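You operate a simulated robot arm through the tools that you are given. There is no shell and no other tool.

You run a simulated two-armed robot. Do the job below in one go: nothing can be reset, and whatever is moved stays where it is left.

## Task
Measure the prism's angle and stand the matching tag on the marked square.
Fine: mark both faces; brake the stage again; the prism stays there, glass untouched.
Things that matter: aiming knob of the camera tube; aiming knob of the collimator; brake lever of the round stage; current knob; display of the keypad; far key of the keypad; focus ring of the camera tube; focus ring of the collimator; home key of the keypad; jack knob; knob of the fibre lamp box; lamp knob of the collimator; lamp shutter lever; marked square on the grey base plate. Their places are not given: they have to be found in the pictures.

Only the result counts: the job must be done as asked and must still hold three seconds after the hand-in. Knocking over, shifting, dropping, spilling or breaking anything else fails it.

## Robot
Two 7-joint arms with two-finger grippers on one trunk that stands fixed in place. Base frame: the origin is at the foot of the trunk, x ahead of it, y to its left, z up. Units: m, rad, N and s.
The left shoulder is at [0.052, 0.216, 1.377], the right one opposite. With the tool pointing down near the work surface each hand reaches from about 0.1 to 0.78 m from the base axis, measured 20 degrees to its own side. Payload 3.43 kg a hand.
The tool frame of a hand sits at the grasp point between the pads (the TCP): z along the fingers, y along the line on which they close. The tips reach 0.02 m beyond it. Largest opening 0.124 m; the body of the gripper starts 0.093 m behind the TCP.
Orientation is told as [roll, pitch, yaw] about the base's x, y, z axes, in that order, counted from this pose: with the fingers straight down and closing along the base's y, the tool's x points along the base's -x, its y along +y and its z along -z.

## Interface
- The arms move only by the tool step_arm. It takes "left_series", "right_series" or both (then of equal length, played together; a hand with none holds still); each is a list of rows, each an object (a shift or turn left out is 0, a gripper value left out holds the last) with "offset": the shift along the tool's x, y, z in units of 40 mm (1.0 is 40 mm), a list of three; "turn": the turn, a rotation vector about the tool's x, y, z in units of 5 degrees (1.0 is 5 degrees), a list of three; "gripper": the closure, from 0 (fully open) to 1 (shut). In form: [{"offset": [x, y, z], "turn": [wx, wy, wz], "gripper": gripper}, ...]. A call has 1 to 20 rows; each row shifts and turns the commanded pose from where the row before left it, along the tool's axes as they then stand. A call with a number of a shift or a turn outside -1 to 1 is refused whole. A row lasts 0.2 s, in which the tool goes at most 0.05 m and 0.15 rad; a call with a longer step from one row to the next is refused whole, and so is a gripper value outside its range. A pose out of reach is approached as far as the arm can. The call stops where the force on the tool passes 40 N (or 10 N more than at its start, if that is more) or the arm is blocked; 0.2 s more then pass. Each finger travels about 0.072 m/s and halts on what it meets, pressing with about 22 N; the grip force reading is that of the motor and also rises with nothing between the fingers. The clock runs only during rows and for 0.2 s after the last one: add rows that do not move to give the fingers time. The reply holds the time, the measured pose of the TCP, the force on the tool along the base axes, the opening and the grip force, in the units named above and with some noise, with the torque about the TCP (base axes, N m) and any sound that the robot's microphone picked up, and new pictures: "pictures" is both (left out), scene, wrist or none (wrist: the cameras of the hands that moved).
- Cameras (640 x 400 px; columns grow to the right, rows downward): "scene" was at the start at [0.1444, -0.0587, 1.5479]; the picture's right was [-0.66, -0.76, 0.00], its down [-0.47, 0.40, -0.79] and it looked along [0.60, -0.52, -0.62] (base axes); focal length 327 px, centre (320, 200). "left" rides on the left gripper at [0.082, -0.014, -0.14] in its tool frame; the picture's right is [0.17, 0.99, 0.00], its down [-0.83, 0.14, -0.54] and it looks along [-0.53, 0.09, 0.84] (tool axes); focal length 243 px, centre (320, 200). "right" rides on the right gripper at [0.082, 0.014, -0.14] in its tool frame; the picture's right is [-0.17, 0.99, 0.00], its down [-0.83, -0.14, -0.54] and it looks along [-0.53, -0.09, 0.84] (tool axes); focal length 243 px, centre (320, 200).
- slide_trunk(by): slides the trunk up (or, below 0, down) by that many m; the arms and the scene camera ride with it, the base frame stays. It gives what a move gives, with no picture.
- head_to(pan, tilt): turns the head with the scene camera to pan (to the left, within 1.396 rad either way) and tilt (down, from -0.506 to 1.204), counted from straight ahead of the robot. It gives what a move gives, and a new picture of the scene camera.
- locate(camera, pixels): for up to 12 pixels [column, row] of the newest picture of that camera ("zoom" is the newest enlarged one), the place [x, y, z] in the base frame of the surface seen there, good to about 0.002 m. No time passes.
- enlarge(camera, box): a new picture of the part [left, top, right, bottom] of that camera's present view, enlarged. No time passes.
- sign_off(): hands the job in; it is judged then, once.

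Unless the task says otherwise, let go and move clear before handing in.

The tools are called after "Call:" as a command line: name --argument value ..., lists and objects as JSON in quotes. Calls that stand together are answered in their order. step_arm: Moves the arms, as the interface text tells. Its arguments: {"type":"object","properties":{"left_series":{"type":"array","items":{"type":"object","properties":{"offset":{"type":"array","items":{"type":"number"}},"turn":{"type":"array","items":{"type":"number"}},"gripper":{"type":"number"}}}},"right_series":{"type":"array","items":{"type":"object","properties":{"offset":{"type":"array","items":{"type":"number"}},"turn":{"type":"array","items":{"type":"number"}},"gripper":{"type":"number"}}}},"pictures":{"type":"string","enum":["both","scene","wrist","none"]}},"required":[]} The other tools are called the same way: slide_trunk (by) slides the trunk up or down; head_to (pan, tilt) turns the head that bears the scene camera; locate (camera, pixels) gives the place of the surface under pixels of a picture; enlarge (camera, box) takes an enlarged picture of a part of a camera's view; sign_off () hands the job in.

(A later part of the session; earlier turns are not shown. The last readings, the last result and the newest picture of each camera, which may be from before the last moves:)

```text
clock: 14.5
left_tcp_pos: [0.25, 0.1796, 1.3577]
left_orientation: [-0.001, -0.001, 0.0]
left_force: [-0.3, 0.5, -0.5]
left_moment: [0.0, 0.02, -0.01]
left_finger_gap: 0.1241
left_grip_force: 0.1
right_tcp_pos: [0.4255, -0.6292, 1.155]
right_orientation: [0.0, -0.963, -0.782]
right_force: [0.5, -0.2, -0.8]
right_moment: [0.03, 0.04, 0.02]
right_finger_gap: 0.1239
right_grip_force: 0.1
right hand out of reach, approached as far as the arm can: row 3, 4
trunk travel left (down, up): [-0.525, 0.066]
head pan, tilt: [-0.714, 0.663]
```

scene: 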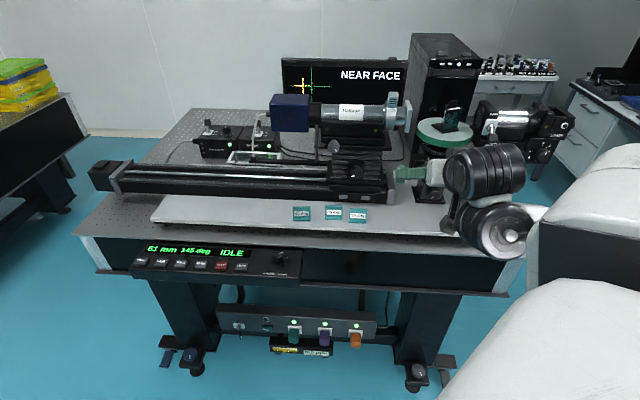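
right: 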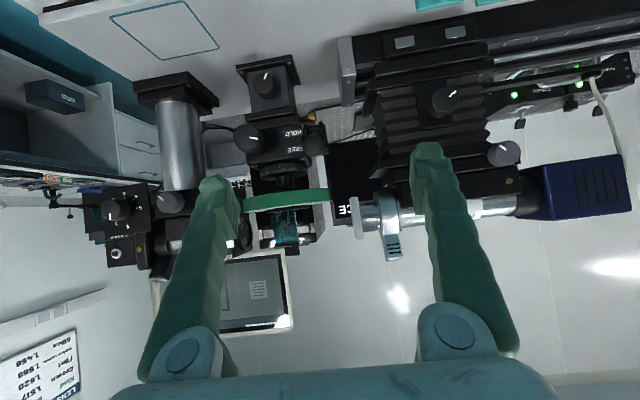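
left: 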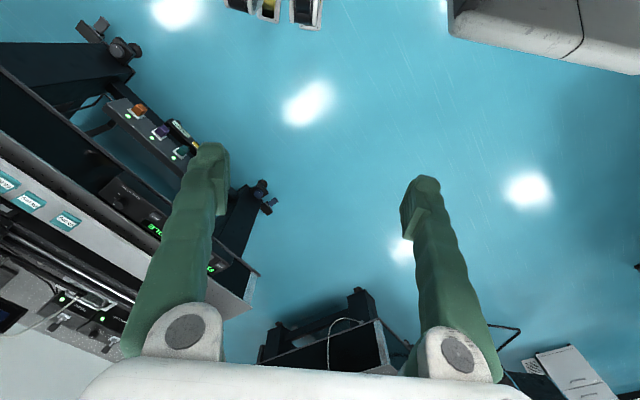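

I'll try the stage's front-right knob (scene ~453,176), likely the rotation drive. Moving the right hand in front of it with a narrower opening and more tilt.

Call:
step_arm --right_series '[{"offset": [0.165, -0.61, 0.53], "gripper": 0.4}, {"offset": [0.165, -0.61, 0.53]}, {"offset": [0.165, -0.61, 0.53]}, {"offset": [0.165, -0.61, 0.53]}, {"turn": [0, -1, 0]}, {"turn": [0, -1, 0]}, {"turn": [0, -1, 0]}, {"turn": [0, -1, 0]}, {}]'

Call:
enlarge --camera "scene" --box '[400, 110, 500, 230]'

```text
clock: 16.7
left_tcp_pos: [0.2494, 0.1799, 1.358]
left_orientation: [-0.001, 0.0, 0.001]
left_force: [-0.5, -0.2, -0.4]
left_moment: [0.01, -0.04, 0.02]
left_finger_gap: 0.1242
left_grip_force: 0.1
right_tcp_pos: [0.3269, -0.7393, 1.0225]
right_orientation: [-0.375, -1.141, -0.422]
right_force: [-0.5, 0.4, -0.5]
right_moment: [-0.01, -0.05, -0.01]
right_finger_gap: 0.0746
right_grip_force: 0.2
trunk travel left (down, up): [-0.525, 0.066]
head pan, tilt: [-0.714, 0.663]
stopped in row 9 (right hand): the arm was blocked; the commanded pose is now the measured one
```

scene: 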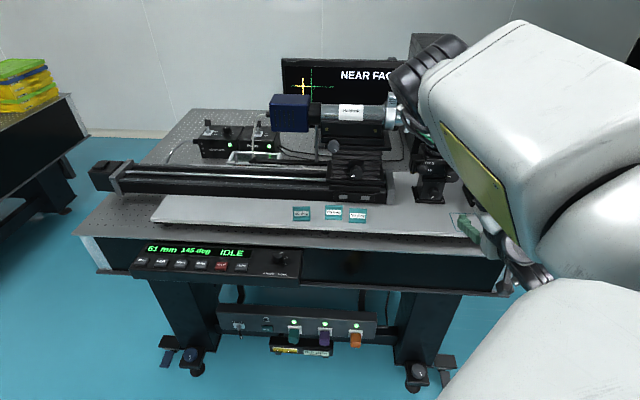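
right: 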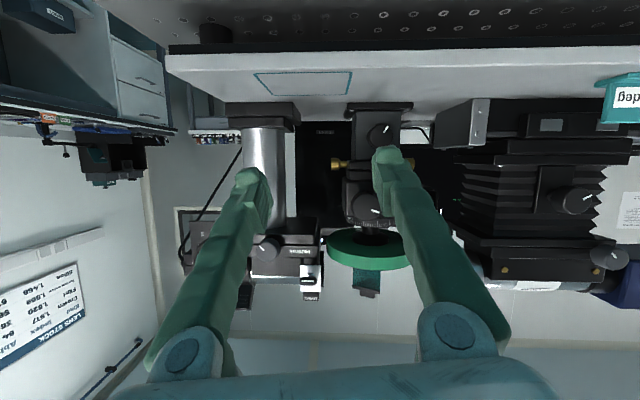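

```text
3.33 times, centred on (450, 170) of scene
```

zoom: 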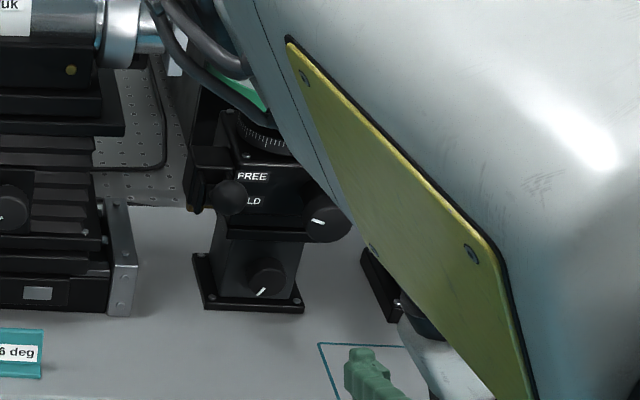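

The arm got blocked at high tilt (elbow swung into camera view). I'll tilt back and lift to recover a good configuration.

Call:
step_arm --right_series '[{"turn": [0, 1, 0.5], "offset": [-0.4, 0.2, 0]}, {"turn": [0, 1, 0.5], "offset": [-0.4, 0.2, 0]}, {"turn": [0, 1, 0.5], "offset": [-0.4, 0.2, 0]}, {"turn": [0, 1, 0.4], "offset": [-0.4, 0.2, 0]}, {"offset": [-0.4, 0.2, 0.2]}, {}]'

```text
clock: 18.1
left_tcp_pos: [0.2515, 0.1811, 1.3568]
left_orientation: [0.0, 0.003, 0.003]
left_force: [0.9, 0.3, -0.8]
left_moment: [-0.06, 0.07, -0.03]
left_finger_gap: 0.1238
left_grip_force: 0.0
right_tcp_pos: [0.388, -0.761, 1.1024]
right_orientation: [-0.02, -0.916, -0.839]
right_force: [-3.9, 0.6, -5.2]
right_moment: [-0.41, -0.49, 0.19]
right_finger_gap: 0.0743
right_grip_force: 0.0
right hand out of reach, approached as far as the arm can: row 3, 4
trunk travel left (down, up): [-0.525, 0.066]
head pan, tilt: [-0.714, 0.663]
```

scene: 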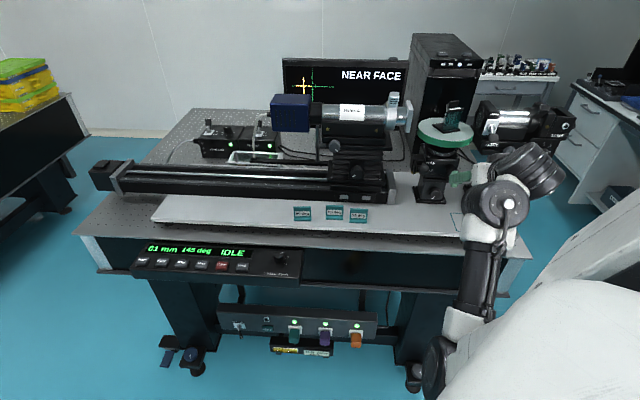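
right: 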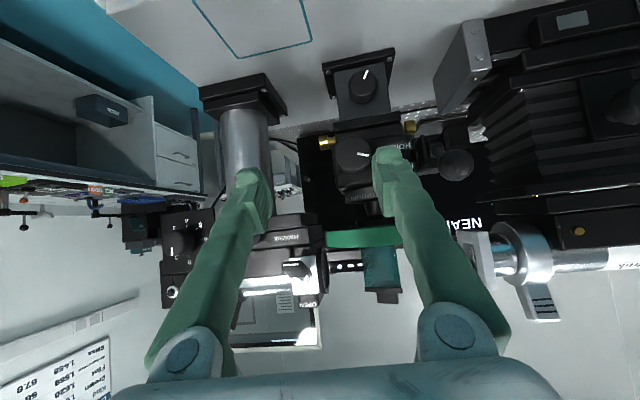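

Call:
step_arm --right_series '[{}, {}]' --pictures "none"

Call:
head_to --pan -0.95 --tilt 0.8

```text
clock: 18.7
left_tcp_pos: [0.25, 0.1795, 1.3583]
left_orientation: [0.001, -0.001, 0.0]
left_force: [0.0, 0.1, 0.2]
left_moment: [0.0, -0.02, 0.04]
left_finger_gap: 0.1239
left_grip_force: 0.1
right_tcp_pos: [0.3836, -0.7647, 1.0996]
right_orientation: [-0.032, -0.914, -0.829]
right_force: [-0.7, -1.0, -0.7]
right_moment: [0.01, 0.02, 0.04]
right_finger_gap: 0.0743
right_grip_force: 0.0
trunk travel left (down, up): [-0.525, 0.066]
head pan, tilt: [-0.714, 0.663]
```

```text
clock: 19.5
left_tcp_pos: [0.2512, 0.1782, 1.358]
left_orientation: [0.0, -0.001, -0.001]
left_force: [0.3, 0.3, -0.1]
left_moment: [-0.01, -0.01, 0.01]
left_finger_gap: 0.1239
left_grip_force: 0.0
right_tcp_pos: [0.3841, -0.7636, 1.1003]
right_orientation: [-0.032, -0.913, -0.828]
right_force: [0.2, 0.1, 0.1]
right_moment: [0.0, 0.0, 0.0]
right_finger_gap: 0.0742
right_grip_force: 0.2
trunk travel left (down, up): [-0.525, 0.066]
head pan, tilt: [-0.949, 0.799]
```

scene: 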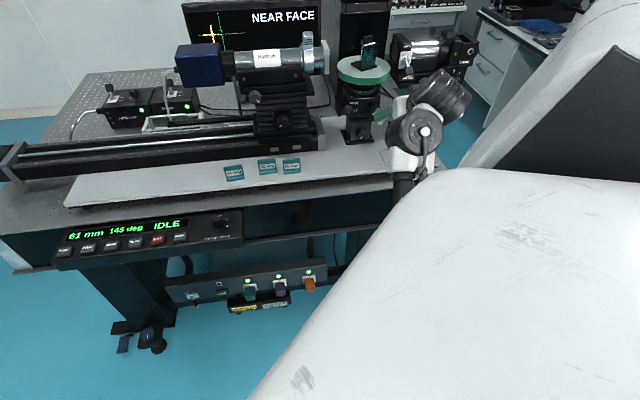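

The pose is now settled with no contact. I'll restore the head view, shift laterally and advance to straddle the stage's front knob.

Call:
head_to --pan -0.75 --tilt 0.6

Call:
step_arm --right_series '[{"offset": [0, 0.685, 0]}, {"offset": [-0.195, 0, 0.7]}, {"offset": [-0.195, 0, 0.7]}, {}]'

Call:
enlarge --camera "right" --box '[240, 50, 460, 300]'

```text
clock: 20.2
left_tcp_pos: [0.2515, 0.1794, 1.3591]
left_orientation: [-0.001, -0.001, 0.003]
left_force: [0.3, 0.2, 1.0]
left_moment: [0.04, -0.01, 0.02]
left_finger_gap: 0.124
left_grip_force: 0.1
right_tcp_pos: [0.3852, -0.7627, 1.1012]
right_orientation: [-0.03, -0.913, -0.828]
right_force: [-0.2, 0.0, -0.5]
right_moment: [0.03, 0.0, 0.0]
right_finger_gap: 0.0744
right_grip_force: 0.2
trunk travel left (down, up): [-0.525, 0.066]
head pan, tilt: [-0.75, 0.6]
```

scene: 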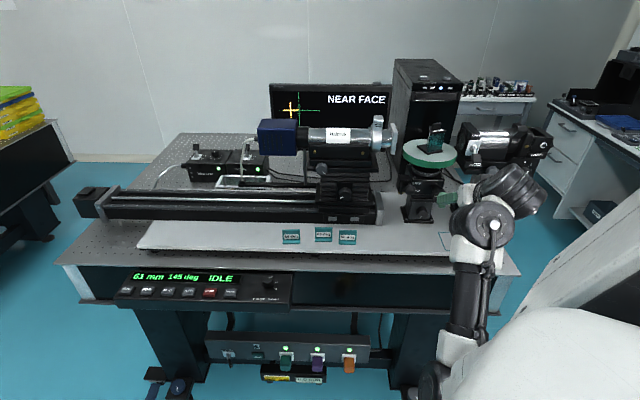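

```text
clock: 21.2
left_tcp_pos: [0.2497, 0.1799, 1.3579]
left_orientation: [0.0, 0.0, 0.001]
left_force: [-0.8, 0.3, -0.4]
left_moment: [-0.03, -0.03, -0.01]
left_finger_gap: 0.1238
left_grip_force: 0.0
right_tcp_pos: [0.4407, -0.7841, 1.0768]
right_orientation: [-0.031, -0.915, -0.829]
right_force: [-0.6, 0.3, 0.5]
right_moment: [0.01, -0.01, -0.03]
right_finger_gap: 0.0745
right_grip_force: 0.1
trunk travel left (down, up): [-0.525, 0.066]
head pan, tilt: [-0.75, 0.6]
```

scene: 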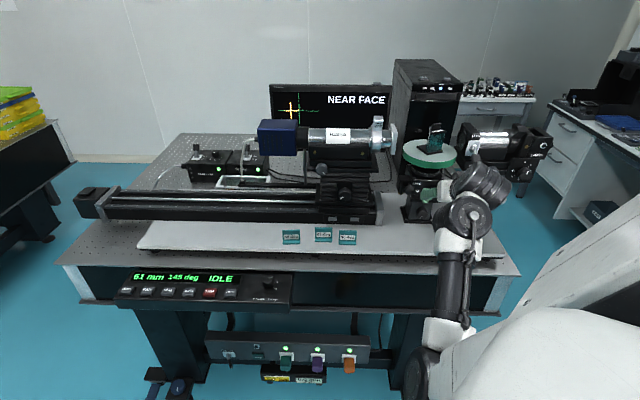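
right: 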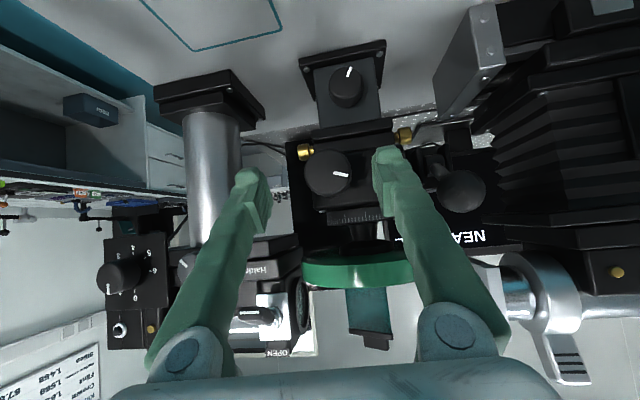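

```text
1.60 times, centred on (350, 175) of right
```

zoom: 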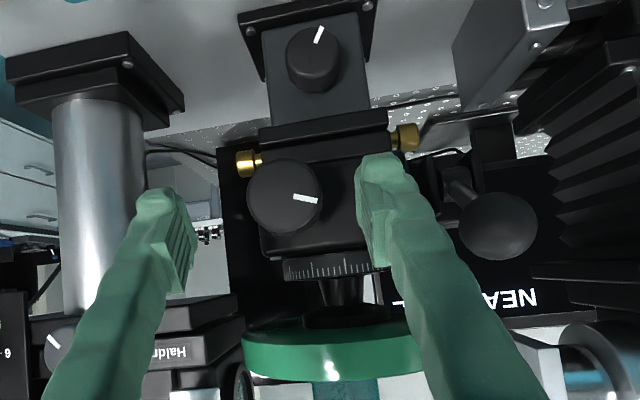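

Call:
locate --camera "right" --pixels '[[328, 172], [309, 172], [350, 172], [328, 152], [345, 85], [464, 190], [305, 150], [402, 136]]'

```text
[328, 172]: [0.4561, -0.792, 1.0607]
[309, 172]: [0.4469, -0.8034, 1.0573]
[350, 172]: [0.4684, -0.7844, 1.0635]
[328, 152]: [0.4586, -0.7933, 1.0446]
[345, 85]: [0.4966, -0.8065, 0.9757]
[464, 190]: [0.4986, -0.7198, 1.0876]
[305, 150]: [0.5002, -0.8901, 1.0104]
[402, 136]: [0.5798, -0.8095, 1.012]
```

Call:
step_arm --right_series '[{"offset": [-0.135, 0.12, 0.75]}, {"gripper": 0.65}, {"gripper": 0.85}, {"gripper": 1.0}, {}, {}, {}]'

Call:
enlarge --camera "scene" --box '[385, 120, 485, 240]'

Call:
enlarge --camera "scene" --box '[260, 75, 400, 135]'

```text
clock: 22.8
left_tcp_pos: [0.2526, 0.1797, 1.3564]
left_orientation: [0.001, 0.002, 0.001]
left_force: [-0.4, -0.3, 0.2]
left_moment: [-0.01, 0.01, 0.0]
left_finger_gap: 0.1238
left_grip_force: 0.1
right_tcp_pos: [0.4645, -0.8015, 1.0626]
right_orientation: [-0.035, -0.911, -0.826]
right_force: [14.2, 6.1, -1.7]
right_moment: [0.01, -0.01, 0.1]
right_finger_gap: 0.0342
right_grip_force: 45.0
trunk travel left (down, up): [-0.525, 0.066]
head pan, tilt: [-0.75, 0.6]
```

scene: 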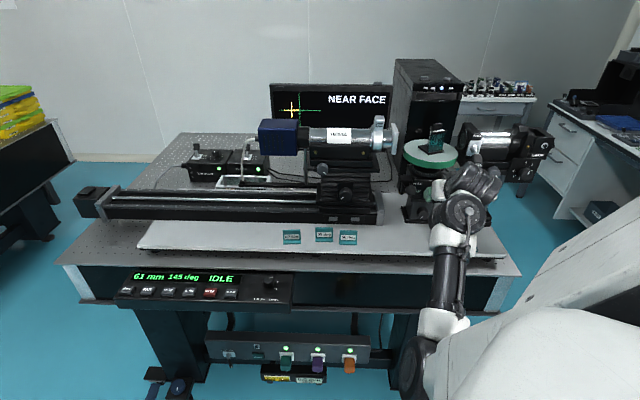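
right: 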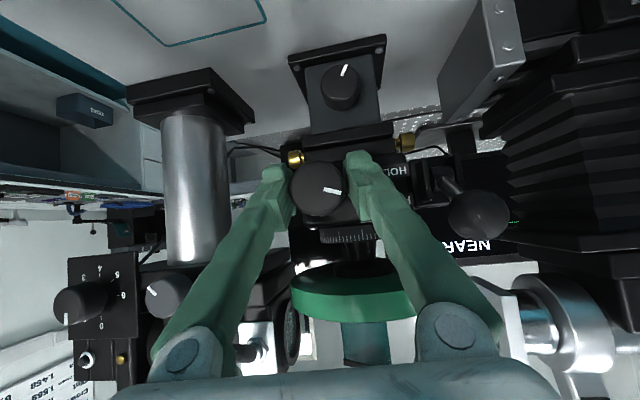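

```text
3.33 times, centred on (435, 180) of scene
```

zoom: 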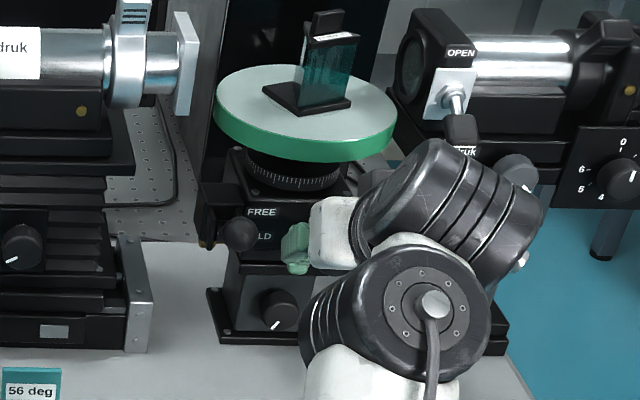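

```text
4.57 times, centred on (330, 105) of scene
```

zoom: 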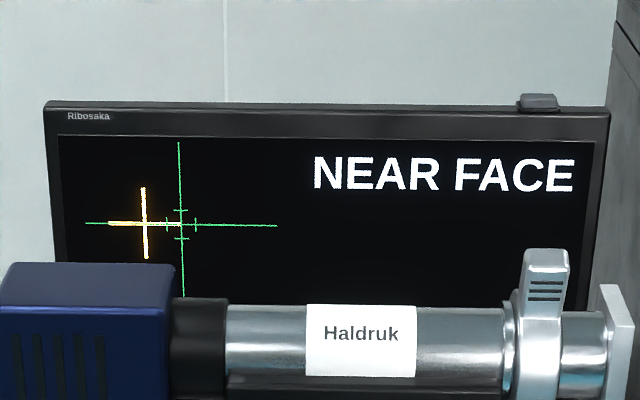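

The knob is gripped (gap 34 mm). Turning it +10° about its axis and watching the monitor.

Call:
step_arm --right_series '[{"offset": [0, 0.05, 0], "turn": [-0.61, 0, 0.79]}, {"turn": [-0.61, 0, 0.79]}, {}]'

Call:
enlarge --camera "scene" --box '[260, 75, 400, 135]'

Call:
enlarge --camera "scene" --box '[385, 120, 485, 240]'

Call:
enlarge --camera "scene" --box '[115, 260, 295, 310]'

```text
clock: 23.6
left_tcp_pos: [0.2529, 0.1793, 1.3573]
left_orientation: [-0.001, 0.002, -0.001]
left_force: [-0.3, -0.2, 0.0]
left_moment: [0.04, -0.03, 0.01]
left_finger_gap: 0.124
left_grip_force: 0.1
right_tcp_pos: [0.4631, -0.8017, 1.0617]
right_orientation: [0.251, -0.895, -1.051]
right_force: [9.2, 1.8, -6.8]
right_moment: [0.06, 0.01, -0.18]
right_finger_gap: 0.0348
right_grip_force: 45.2
trunk travel left (down, up): [-0.525, 0.066]
head pan, tilt: [-0.75, 0.6]
```

scene: 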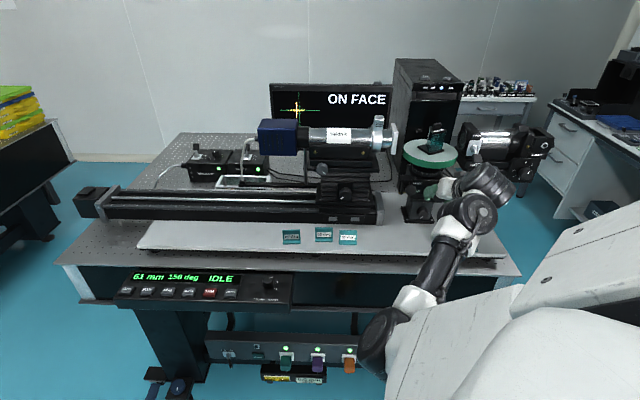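
right: 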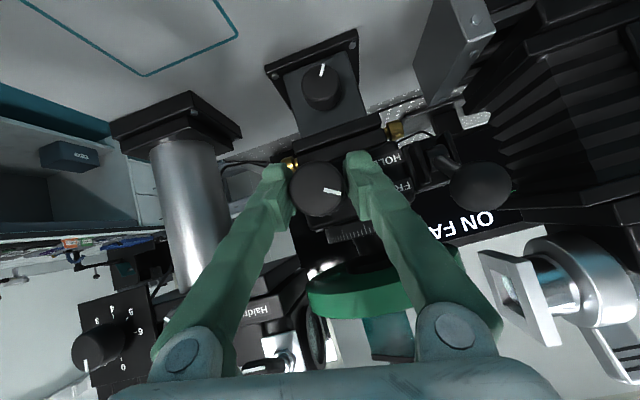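

```text
4.57 times, centred on (330, 105) of scene
```

zoom: 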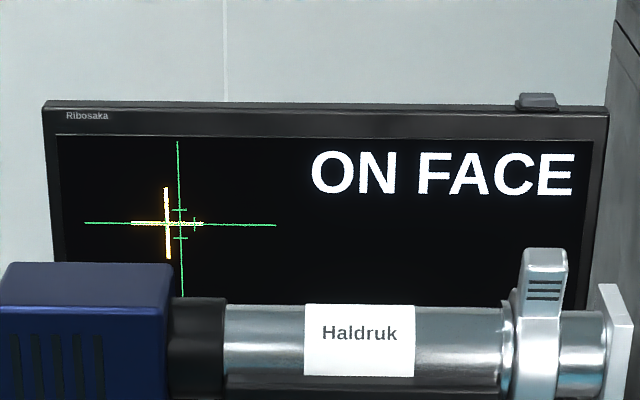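

```text
3.33 times, centred on (435, 180) of scene
```

zoom: 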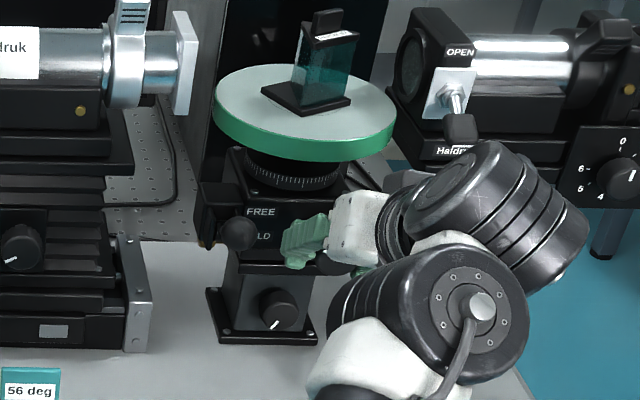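

```text
3.56 times, centred on (205, 285) of scene
```

zoom: 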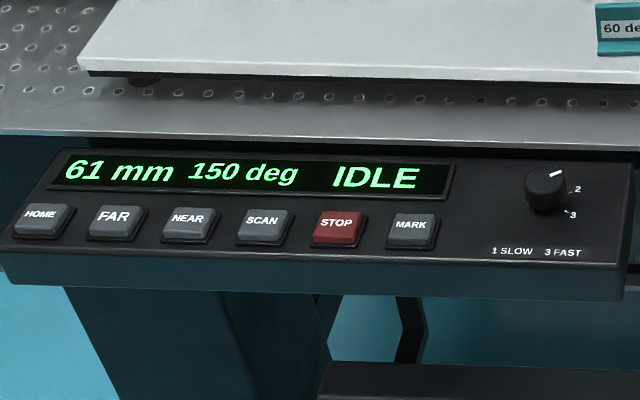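

The knob drives the stage: the display moved from 145 to ~150 deg and the monitor now says ON FACE with the yellow cross closer. I'll turn a little further to centre it.

Call:
enlarge --camera "scene" --box '[125, 265, 245, 290]'

Call:
step_arm --right_series '[{"turn": [-0.61, 0, 0.79]}, {}]' --pictures "scene"

Call:
enlarge --camera "scene" --box '[260, 75, 400, 135]'

Call:
enlarge --camera "scene" --box '[125, 265, 245, 290]'

```text
5.33 times, centred on (185, 278) of scene
```

zoom: 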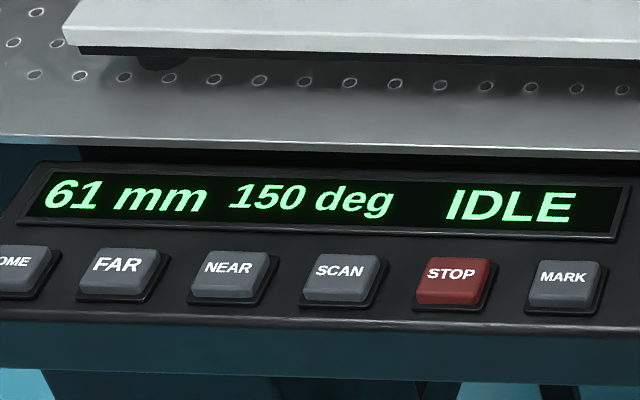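

```text
clock: 24.2
left_tcp_pos: [0.252, 0.1784, 1.3583]
left_orientation: [-0.001, 0.001, 0.001]
left_force: [0.3, -0.3, -0.1]
left_moment: [-0.04, 0.0, -0.03]
left_finger_gap: 0.124
left_grip_force: 0.0
right_tcp_pos: [0.4637, -0.8016, 1.0611]
right_orientation: [0.383, -0.875, -1.154]
right_force: [9.5, 2.6, -9.2]
right_moment: [0.17, 0.15, -0.02]
right_finger_gap: 0.0343
right_grip_force: 45.6
trunk travel left (down, up): [-0.525, 0.066]
head pan, tilt: [-0.75, 0.6]
```

scene: 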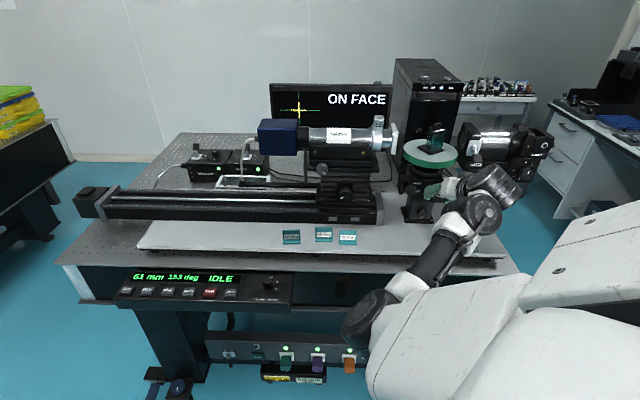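

```text
4.57 times, centred on (330, 105) of scene
```

zoom: 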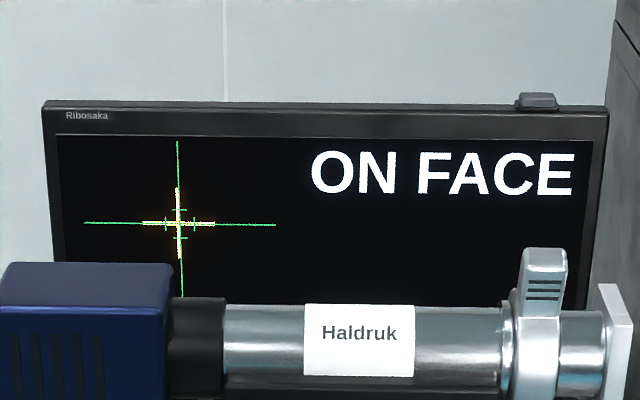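

```text
5.33 times, centred on (185, 278) of scene
```

zoom: 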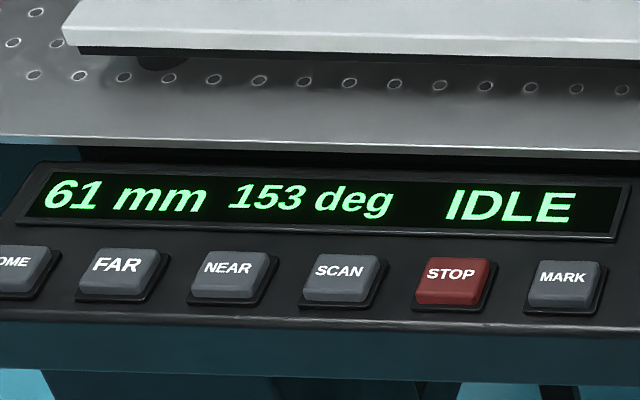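

The cross is centred (yellow 178 vs green 179) at 153 deg. Now I need the MARK key pressed; locating the key and panel slope for the left hand.

Call:
locate --camera "scene" --pixels '[[230, 291], [230, 293], [227, 290], [235, 295], [245, 275], [245, 280], [245, 297], [245, 304], [268, 281], [210, 292], [200, 279], [240, 288]]'

Call:
enlarge --camera "scene" --box '[400, 110, 480, 180]'

Call:
enlarge --camera "scene" --box '[205, 270, 300, 320]'

```text
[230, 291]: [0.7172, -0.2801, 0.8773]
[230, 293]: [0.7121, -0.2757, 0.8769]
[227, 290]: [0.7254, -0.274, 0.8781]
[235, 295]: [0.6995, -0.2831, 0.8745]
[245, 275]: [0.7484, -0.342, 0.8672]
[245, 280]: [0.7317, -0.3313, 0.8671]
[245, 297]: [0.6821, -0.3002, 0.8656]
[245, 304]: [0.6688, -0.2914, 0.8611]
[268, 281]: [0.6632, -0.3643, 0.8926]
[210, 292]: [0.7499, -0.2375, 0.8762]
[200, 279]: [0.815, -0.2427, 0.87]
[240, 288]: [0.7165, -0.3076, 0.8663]
```

```text
5.71 times, centred on (440, 145) of scene
```

zoom: 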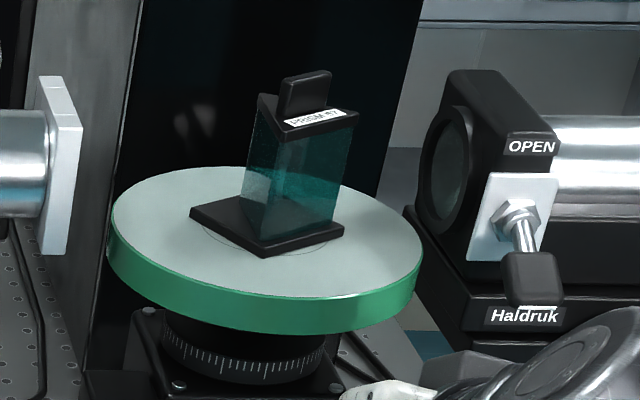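

```text
6.74 times, centred on (252, 295) of scene
```

zoom: 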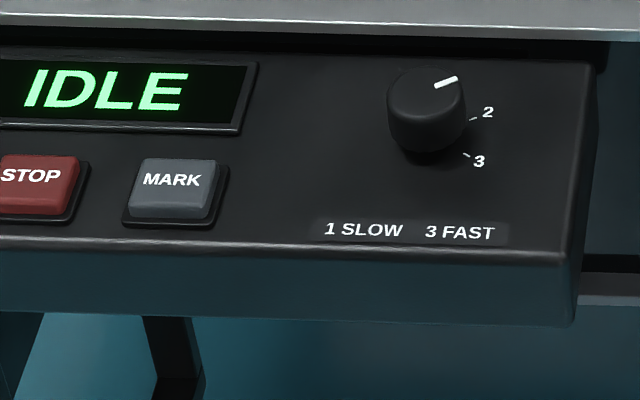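

Call:
locate --camera "scene" --pixels '[[370, 315], [430, 260], [400, 340], [480, 320], [350, 320]]'

Call:
step_arm --left_series '[{"offset": [-0.78, -0.69, 0.31], "gripper": 1}, {"offset": [-0.78, -0.69, 0.31]}, {"offset": [-0.78, -0.69, 0.31]}, {"offset": [-0.78, -0.69, 0.31]}, {"offset": [-0.78, -0.69, 0.31]}, {"offset": [-0.78, -0.69, 0.31]}, {"offset": [-0.78, -0.69, 0.31]}, {"turn": [0, 0, 1]}, {"turn": [0, 0, 1]}, {"turn": [0, 0, 1]}, {"turn": [0, 0, 1]}, {"turn": [0, 0, 1]}, {"turn": [0, 0, 1]}, {"turn": [0, 0, 1]}, {"turn": [0, 0, 1]}, {}]'

```text
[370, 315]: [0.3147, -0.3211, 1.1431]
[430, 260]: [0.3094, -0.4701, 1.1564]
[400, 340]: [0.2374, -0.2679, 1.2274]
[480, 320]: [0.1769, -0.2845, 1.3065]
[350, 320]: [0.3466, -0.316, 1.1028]
```

```text
clock: 26.8
left_tcp_pos: [0.5059, -0.0176, 1.3076]
left_orientation: [-0.148, -0.072, -0.337]
left_force: [-0.4, 0.1, -1.1]
left_moment: [0.02, -0.02, -0.01]
left_finger_gap: 0.0
left_grip_force: 21.8
left hand out of reach, approached as far as the arm can: row 11, 12, 13
right_tcp_pos: [0.4631, -0.8031, 1.0624]
right_orientation: [0.383, -0.875, -1.154]
right_force: [6.6, -3.4, -4.9]
right_moment: [-0.24, -0.18, -0.79]
right_finger_gap: 0.0345
right_grip_force: 44.9
trunk travel left (down, up): [-0.525, 0.066]
head pan, tilt: [-0.75, 0.6]
stopped in row 13 (left hand): the arm was blocked; the commanded pose is now the measured one
```

scene: 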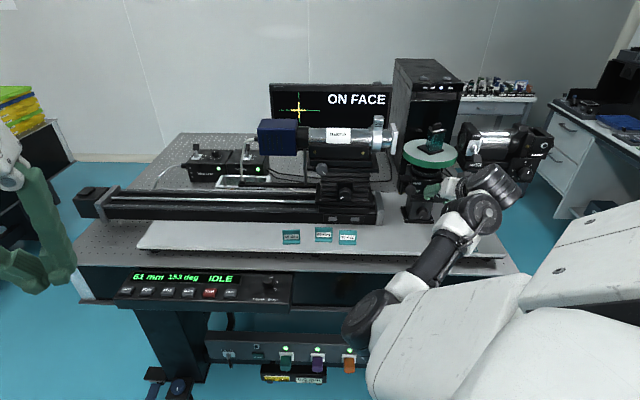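
left: 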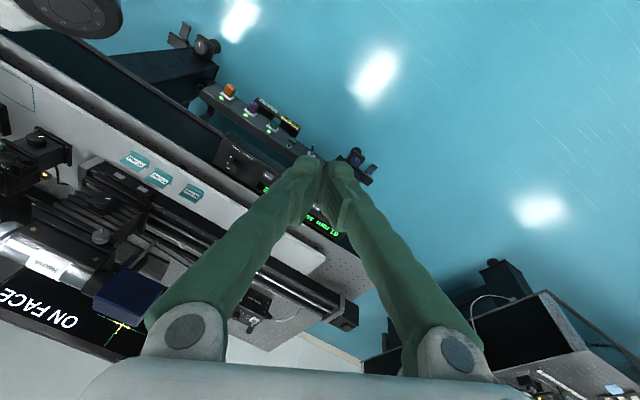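

The left hand can't reach comfortably with that yaw; I'll park it back and use the right hand for MARK. First I release the knob, retract and untwist, then check that the cross stays centred.

Call:
step_arm --right_series '[{"gripper": 0.7}, {"gripper": 0.55}, {"gripper": 0.4}, {"gripper": 0.3}, {"offset": [0.46, 0, -0.59]}, {"offset": [0.46, 0, -0.59]}, {"offset": [0.46, 0, -0.59]}, {"turn": [0.61, 0, -0.79]}, {"turn": [0.61, 0, -0.79]}, {"turn": [0.61, 0, -0.79]}, {}]' --left_series '[{"turn": [0, 0, -1]}, {"turn": [0, 0, -1]}, {"turn": [0, 0, -1]}, {"turn": [0, 0, -1]}, {"offset": [0.78, 0.69, -0.31]}, {"offset": [0.78, 0.69, -0.31]}, {"offset": [0.78, 0.69, -0.31]}, {"offset": [0.78, 0.69, -0.31]}, {"offset": [0.78, 0.69, -0.31]}, {"offset": [0.78, 0.69, -0.31]}, {"offset": [0.78, 0.69, -0.31]}]'

Call:
enlarge --camera "scene" --box '[260, 75, 400, 135]'

Call:
enlarge --camera "scene" --box '[400, 110, 480, 230]'

```text
clock: 28.8
left_tcp_pos: [0.3597, 0.1198, 1.3408]
left_orientation: [-0.165, -0.018, 0.003]
left_force: [0.6, 0.5, 0.1]
left_moment: [-0.02, 0.0, -0.02]
left_finger_gap: 0.0
left_grip_force: 22.1
right_tcp_pos: [0.3892, -0.7647, 1.1035]
right_orientation: [0.588, -0.891, -1.498]
right_force: [0.6, 0.2, -0.5]
right_moment: [-0.02, 0.02, -0.06]
right_finger_gap: 0.0866
right_grip_force: 0.1
trunk travel left (down, up): [-0.525, 0.066]
head pan, tilt: [-0.75, 0.6]
stopped in row 9 (right hand): the arm was blocked; the commanded pose is now the measured one
```

scene: 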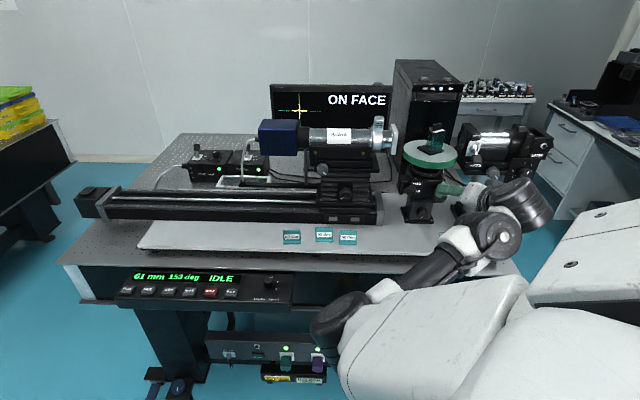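
right: 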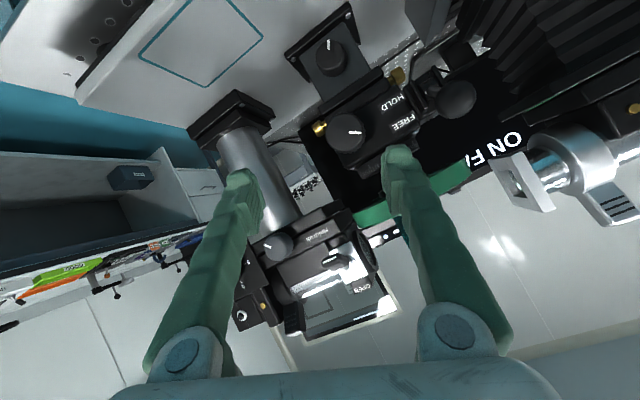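
left: 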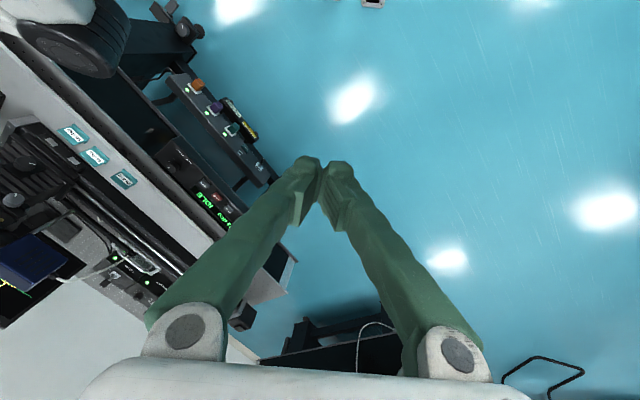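

```text
4.57 times, centred on (330, 105) of scene
```

zoom: 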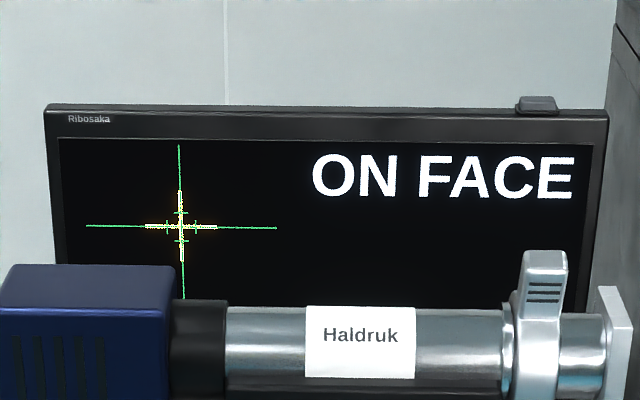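

```text
3.33 times, centred on (440, 170) of scene
```

zoom: 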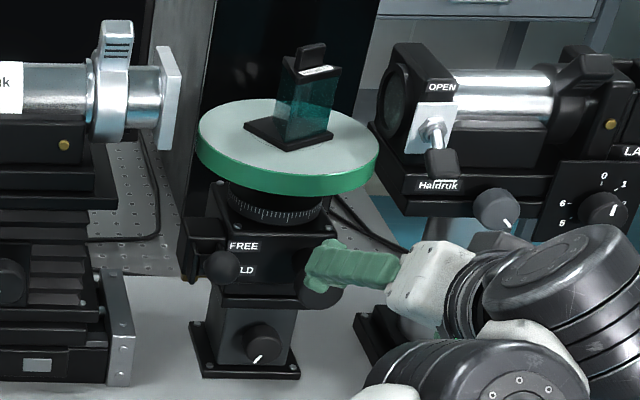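

The face stays centred after release (180 vs 180). The right arm drifted into an awkward twist, so I'll reduce tilt and lift a bit while untwisting.

Call:
step_arm --right_series '[{"turn": [0, 1, 0], "offset": [0, 0, -0.5]}, {"turn": [0, 1, 0], "offset": [0, 0, -0.5]}, {"turn": [0.5, 0.5, -0.7], "offset": [0, 0, -0.5]}, {"turn": [0.5, 0, -0.8], "offset": [0, 0, -0.3]}, {"turn": [0.5, 0, -0.8]}, {"turn": [0.5, 0, -0.8]}, {}]'

```text
clock: 30.4
left_tcp_pos: [0.3602, 0.1182, 1.3411]
left_orientation: [-0.164, -0.021, 0.003]
left_force: [0.6, 1.3, 0.1]
left_moment: [-0.02, -0.03, 0.03]
left_finger_gap: 0.0001
left_grip_force: 21.7
right_tcp_pos: [0.3489, -0.725, 1.1424]
right_orientation: [0.056, -0.765, -0.983]
right_force: [-0.2, 0.3, 0.4]
right_moment: [0.0, -0.03, -0.01]
right_finger_gap: 0.0868
right_grip_force: 0.0
trunk travel left (down, up): [-0.525, 0.066]
head pan, tilt: [-0.75, 0.6]
```

scene: 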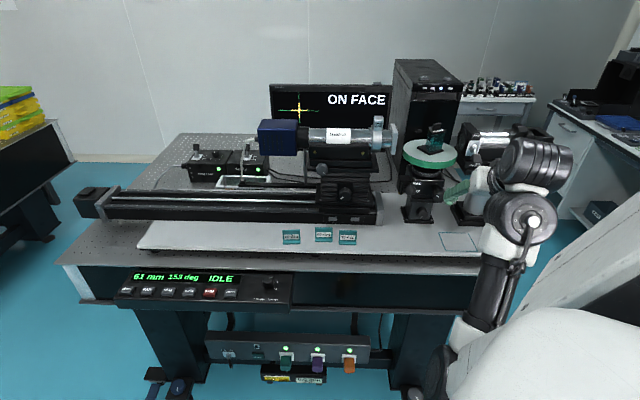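
right: 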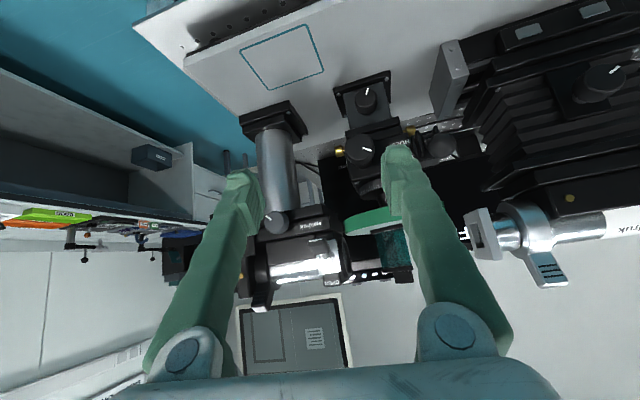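

Good: the arm is back to a clean pose. Now I turn to yaw −31° and carry the closed right hand over to above the MARK key.

Call:
step_arm --right_series '[{"turn": [-0.695, 0, -0.719], "gripper": 1}, {"turn": [-0.695, 0, -0.719]}, {"turn": [-0.695, 0, -0.719]}, {"turn": [-0.695, 0, -0.719]}, {"turn": [-0.695, 0, -0.719]}, {"offset": [0.12, 0.953, 0.3]}, {"offset": [0.12, 0.953, 0.3]}, {"offset": [0.12, 0.953, 0.3]}, {"offset": [0.12, 0.953, 0.3]}, {"offset": [0.12, 0.953, 0.3]}, {"offset": [0.12, 0.953, 0.3]}, {"offset": [0.12, 0.953, 0.3]}, {"offset": [0.12, 0.953, 0.3]}, {"offset": [0.12, 0.953, 0.3]}, {"offset": [0.12, 0.953, 0.3]}, {"offset": [0.12, 0.953, 0.3]}, {"offset": [0.12, 0.953, 0.3]}, {"offset": [0.12, 0.953, 0.3]}, {"offset": [0.12, 0.953, 0.3]}, {}]'

```text
clock: 32.2
left_tcp_pos: [0.3574, 0.1149, 1.3421]
left_orientation: [-0.162, -0.021, 0.0]
left_force: [-0.4, -0.5, 0.0]
left_moment: [0.02, -0.01, 0.02]
left_finger_gap: 0.0
left_grip_force: 22.1
right_tcp_pos: [0.2939, -0.7085, 1.0787]
right_orientation: [0.075, -0.781, -0.874]
right_force: [-0.1, 0.4, 0.1]
right_moment: [0.02, -0.03, 0.06]
right_finger_gap: 0.0001
right_grip_force: 21.5
right hand out of reach, approached as far as the arm can: row 5
trunk travel left (down, up): [-0.525, 0.066]
head pan, tilt: [-0.75, 0.6]
stopped in row 9 (right hand): the arm was blocked; the commanded pose is now the measured one
```

scene: 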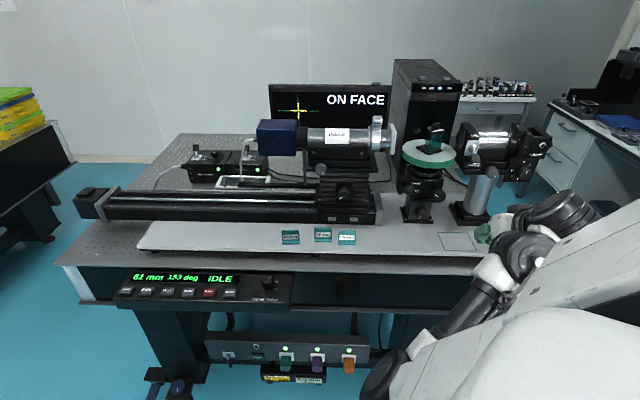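
right: 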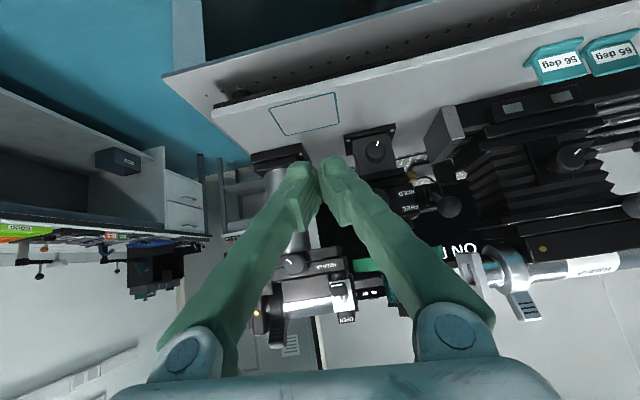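

The arm is in a bad elbow configuration. I'll bring the hand back to fingers-down and upward to reset the elbow.

Call:
step_arm --right_series '[{"turn": [0, 1, 0], "offset": [0, 0, -0.3]}, {"turn": [0, 1, 0], "offset": [0, 0, -0.5]}, {"turn": [0, 1, 0], "offset": [0, 0, -0.5]}, {"turn": [0, 1, 0], "offset": [0, 0, -0.5]}, {"turn": [0, 1, 0], "offset": [0, 0, -0.5]}, {"turn": [0, 1, 0], "offset": [0, 0, -0.7]}, {"turn": [0, 1, 0], "offset": [0, 0, -0.7]}, {"turn": [0, 1, 0], "offset": [0, 0, -0.7]}, {}]'

```text
clock: 33.0
left_tcp_pos: [0.3609, 0.1191, 1.3397]
left_orientation: [-0.163, -0.017, 0.004]
left_force: [0.5, 0.0, -0.6]
left_moment: [-0.08, -0.03, -0.02]
left_finger_gap: 0.0
left_grip_force: 21.8
right_tcp_pos: [0.2763, -0.6689, 1.0639]
right_orientation: [0.046, -0.575, -0.841]
right_force: [2.1, -10.4, -8.2]
right_moment: [-0.15, -0.65, 0.75]
right_finger_gap: 0.0001
right_grip_force: 22.2
right hand out of reach, approached as far as the arm can: row 2, 3
trunk travel left (down, up): [-0.525, 0.066]
head pan, tilt: [-0.75, 0.6]
stopped in row 3 (right hand): the force on the tool passed its limit at 78 N (the readings are from after the stop); the commanded pose is now the measured one
```

scene: 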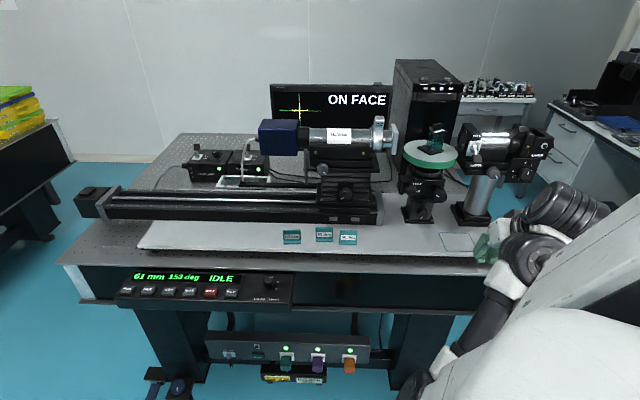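
right: 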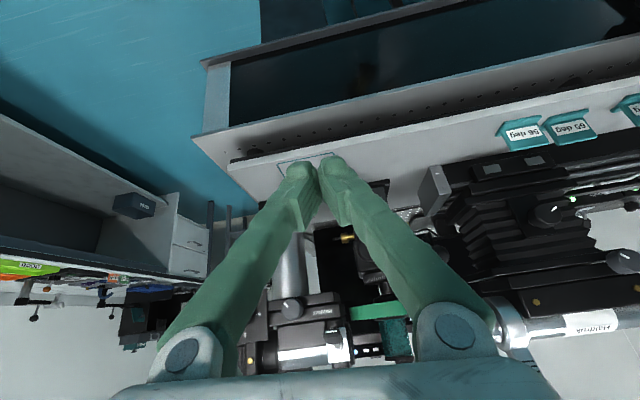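

Call:
head_to --pan -1.1 --tilt 1.0

```text
clock: 33.9
left_tcp_pos: [0.3597, 0.116, 1.3406]
left_orientation: [-0.162, -0.019, 0.002]
left_force: [-0.3, 0.2, 0.3]
left_moment: [0.01, 0.01, -0.03]
left_finger_gap: 0.0
left_grip_force: 22.2
right_tcp_pos: [0.2741, -0.6697, 1.0611]
right_orientation: [0.052, -0.574, -0.844]
right_force: [-2.1, -16.0, -15.2]
right_moment: [-0.48, -1.76, 1.84]
right_finger_gap: 0.0002
right_grip_force: 22.4
trunk travel left (down, up): [-0.525, 0.066]
head pan, tilt: [-1.1, 1.0]
```

scene: 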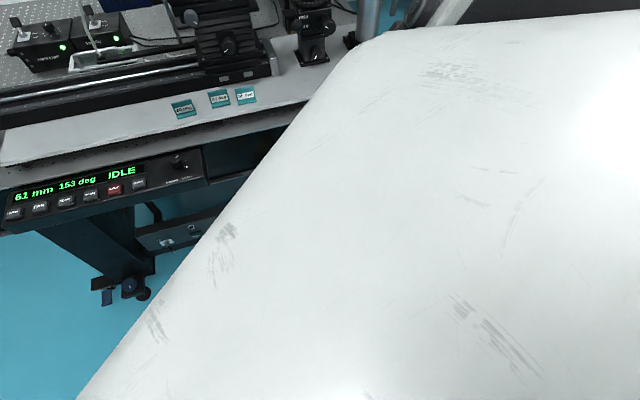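

The tool feels a push down and to the right (−16, −15 N): likely the hand is against its own upper arm. I'll move outward first, then up.

Call:
step_arm --right_series '[{"offset": [-0.42, 0, 0.27]}, {"offset": [-0.42, 0, 0.27], "turn": [0, -1, 0]}, {"offset": [-0.42, 0, 0.27], "turn": [0, -1, 0]}, {}]'

Call:
head_to --pan -0.8 --tilt 0.7

```text
clock: 34.9
left_tcp_pos: [0.359, 0.1159, 1.3421]
left_orientation: [-0.162, -0.018, 0.001]
left_force: [0.4, -0.2, 0.1]
left_moment: [-0.01, 0.02, -0.01]
left_finger_gap: 0.0
left_grip_force: 22.3
right_tcp_pos: [0.3146, -0.7203, 1.0688]
right_orientation: [0.048, -0.753, -0.851]
right_force: [1.0, -0.1, -0.4]
right_moment: [0.01, 0.01, 0.01]
right_finger_gap: 0.0
right_grip_force: 21.9
trunk travel left (down, up): [-0.525, 0.066]
head pan, tilt: [-1.1, 1.0]
```

scene: 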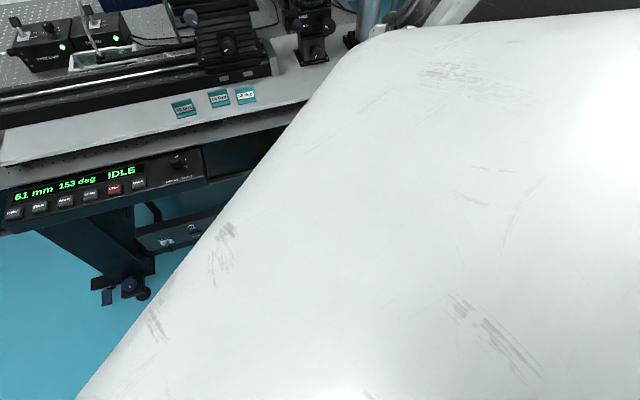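
right: 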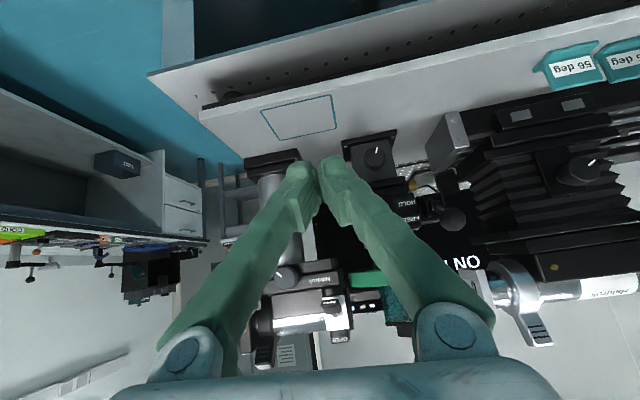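

```text
clock: 35.6
left_tcp_pos: [0.3589, 0.1161, 1.3412]
left_orientation: [-0.163, -0.018, 0.001]
left_force: [0.3, 0.3, -0.3]
left_moment: [-0.01, 0.01, 0.01]
left_finger_gap: 0.0
left_grip_force: 22.1
right_tcp_pos: [0.3139, -0.7193, 1.0669]
right_orientation: [0.053, -0.755, -0.858]
right_force: [0.3, -0.9, 0.8]
right_moment: [0.02, -0.05, -0.02]
right_finger_gap: 0.0
right_grip_force: 22.2
trunk travel left (down, up): [-0.525, 0.066]
head pan, tilt: [-0.799, 0.7]
```

scene: 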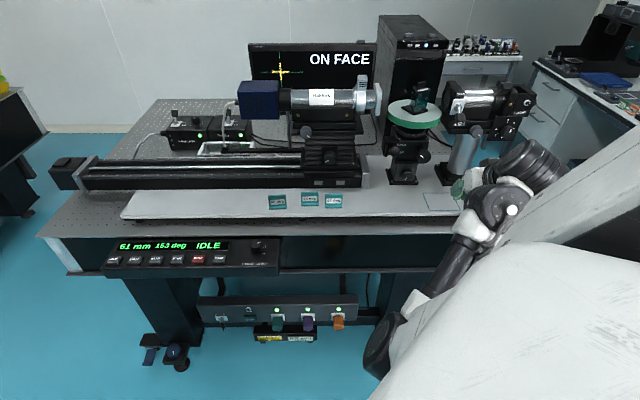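

Contact cleared. I'll translate only: outward/up a little, then sideways along the bench to the left.

Call:
step_arm --right_series '[{"offset": [-0.7, 0, -0.26]}, {"offset": [-0.7, 0, -0.26]}, {"offset": [-0.7, 0, -0.26]}, {"offset": [0, 0.9, 0]}, {"offset": [0, 0.9, 0]}, {"offset": [0, 0.9, 0]}, {"offset": [0, 0.9, 0]}, {"offset": [0, 0.9, 0]}, {"offset": [0, 0.9, 0]}, {"offset": [0, 0.9, 0]}, {"offset": [0, 0.9, 0]}, {}]'

```text
clock: 38.2
left_tcp_pos: [0.3581, 0.1179, 1.3419]
left_orientation: [-0.162, -0.019, 0.002]
left_force: [-0.2, -0.1, -0.9]
left_moment: [0.01, 0.0, 0.0]
left_finger_gap: 0.0
left_grip_force: 22.4
right_tcp_pos: [0.5517, -0.5479, 1.1574]
right_orientation: [0.059, -0.746, -0.856]
right_force: [-0.3, -0.7, -0.1]
right_moment: [0.02, 0.0, 0.03]
right_finger_gap: 0.0
right_grip_force: 21.6
trunk travel left (down, up): [-0.525, 0.066]
head pan, tilt: [-0.799, 0.7]
```

scene: 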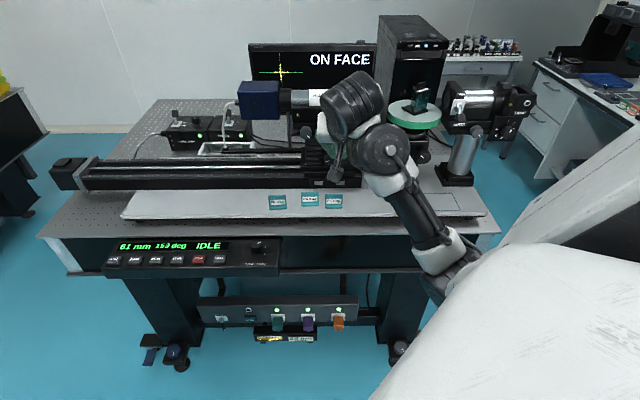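
right: 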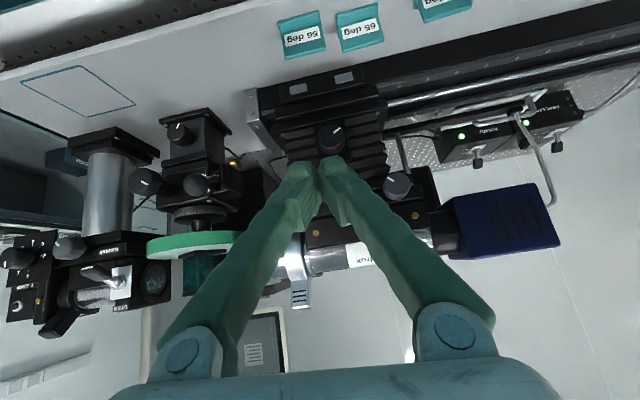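

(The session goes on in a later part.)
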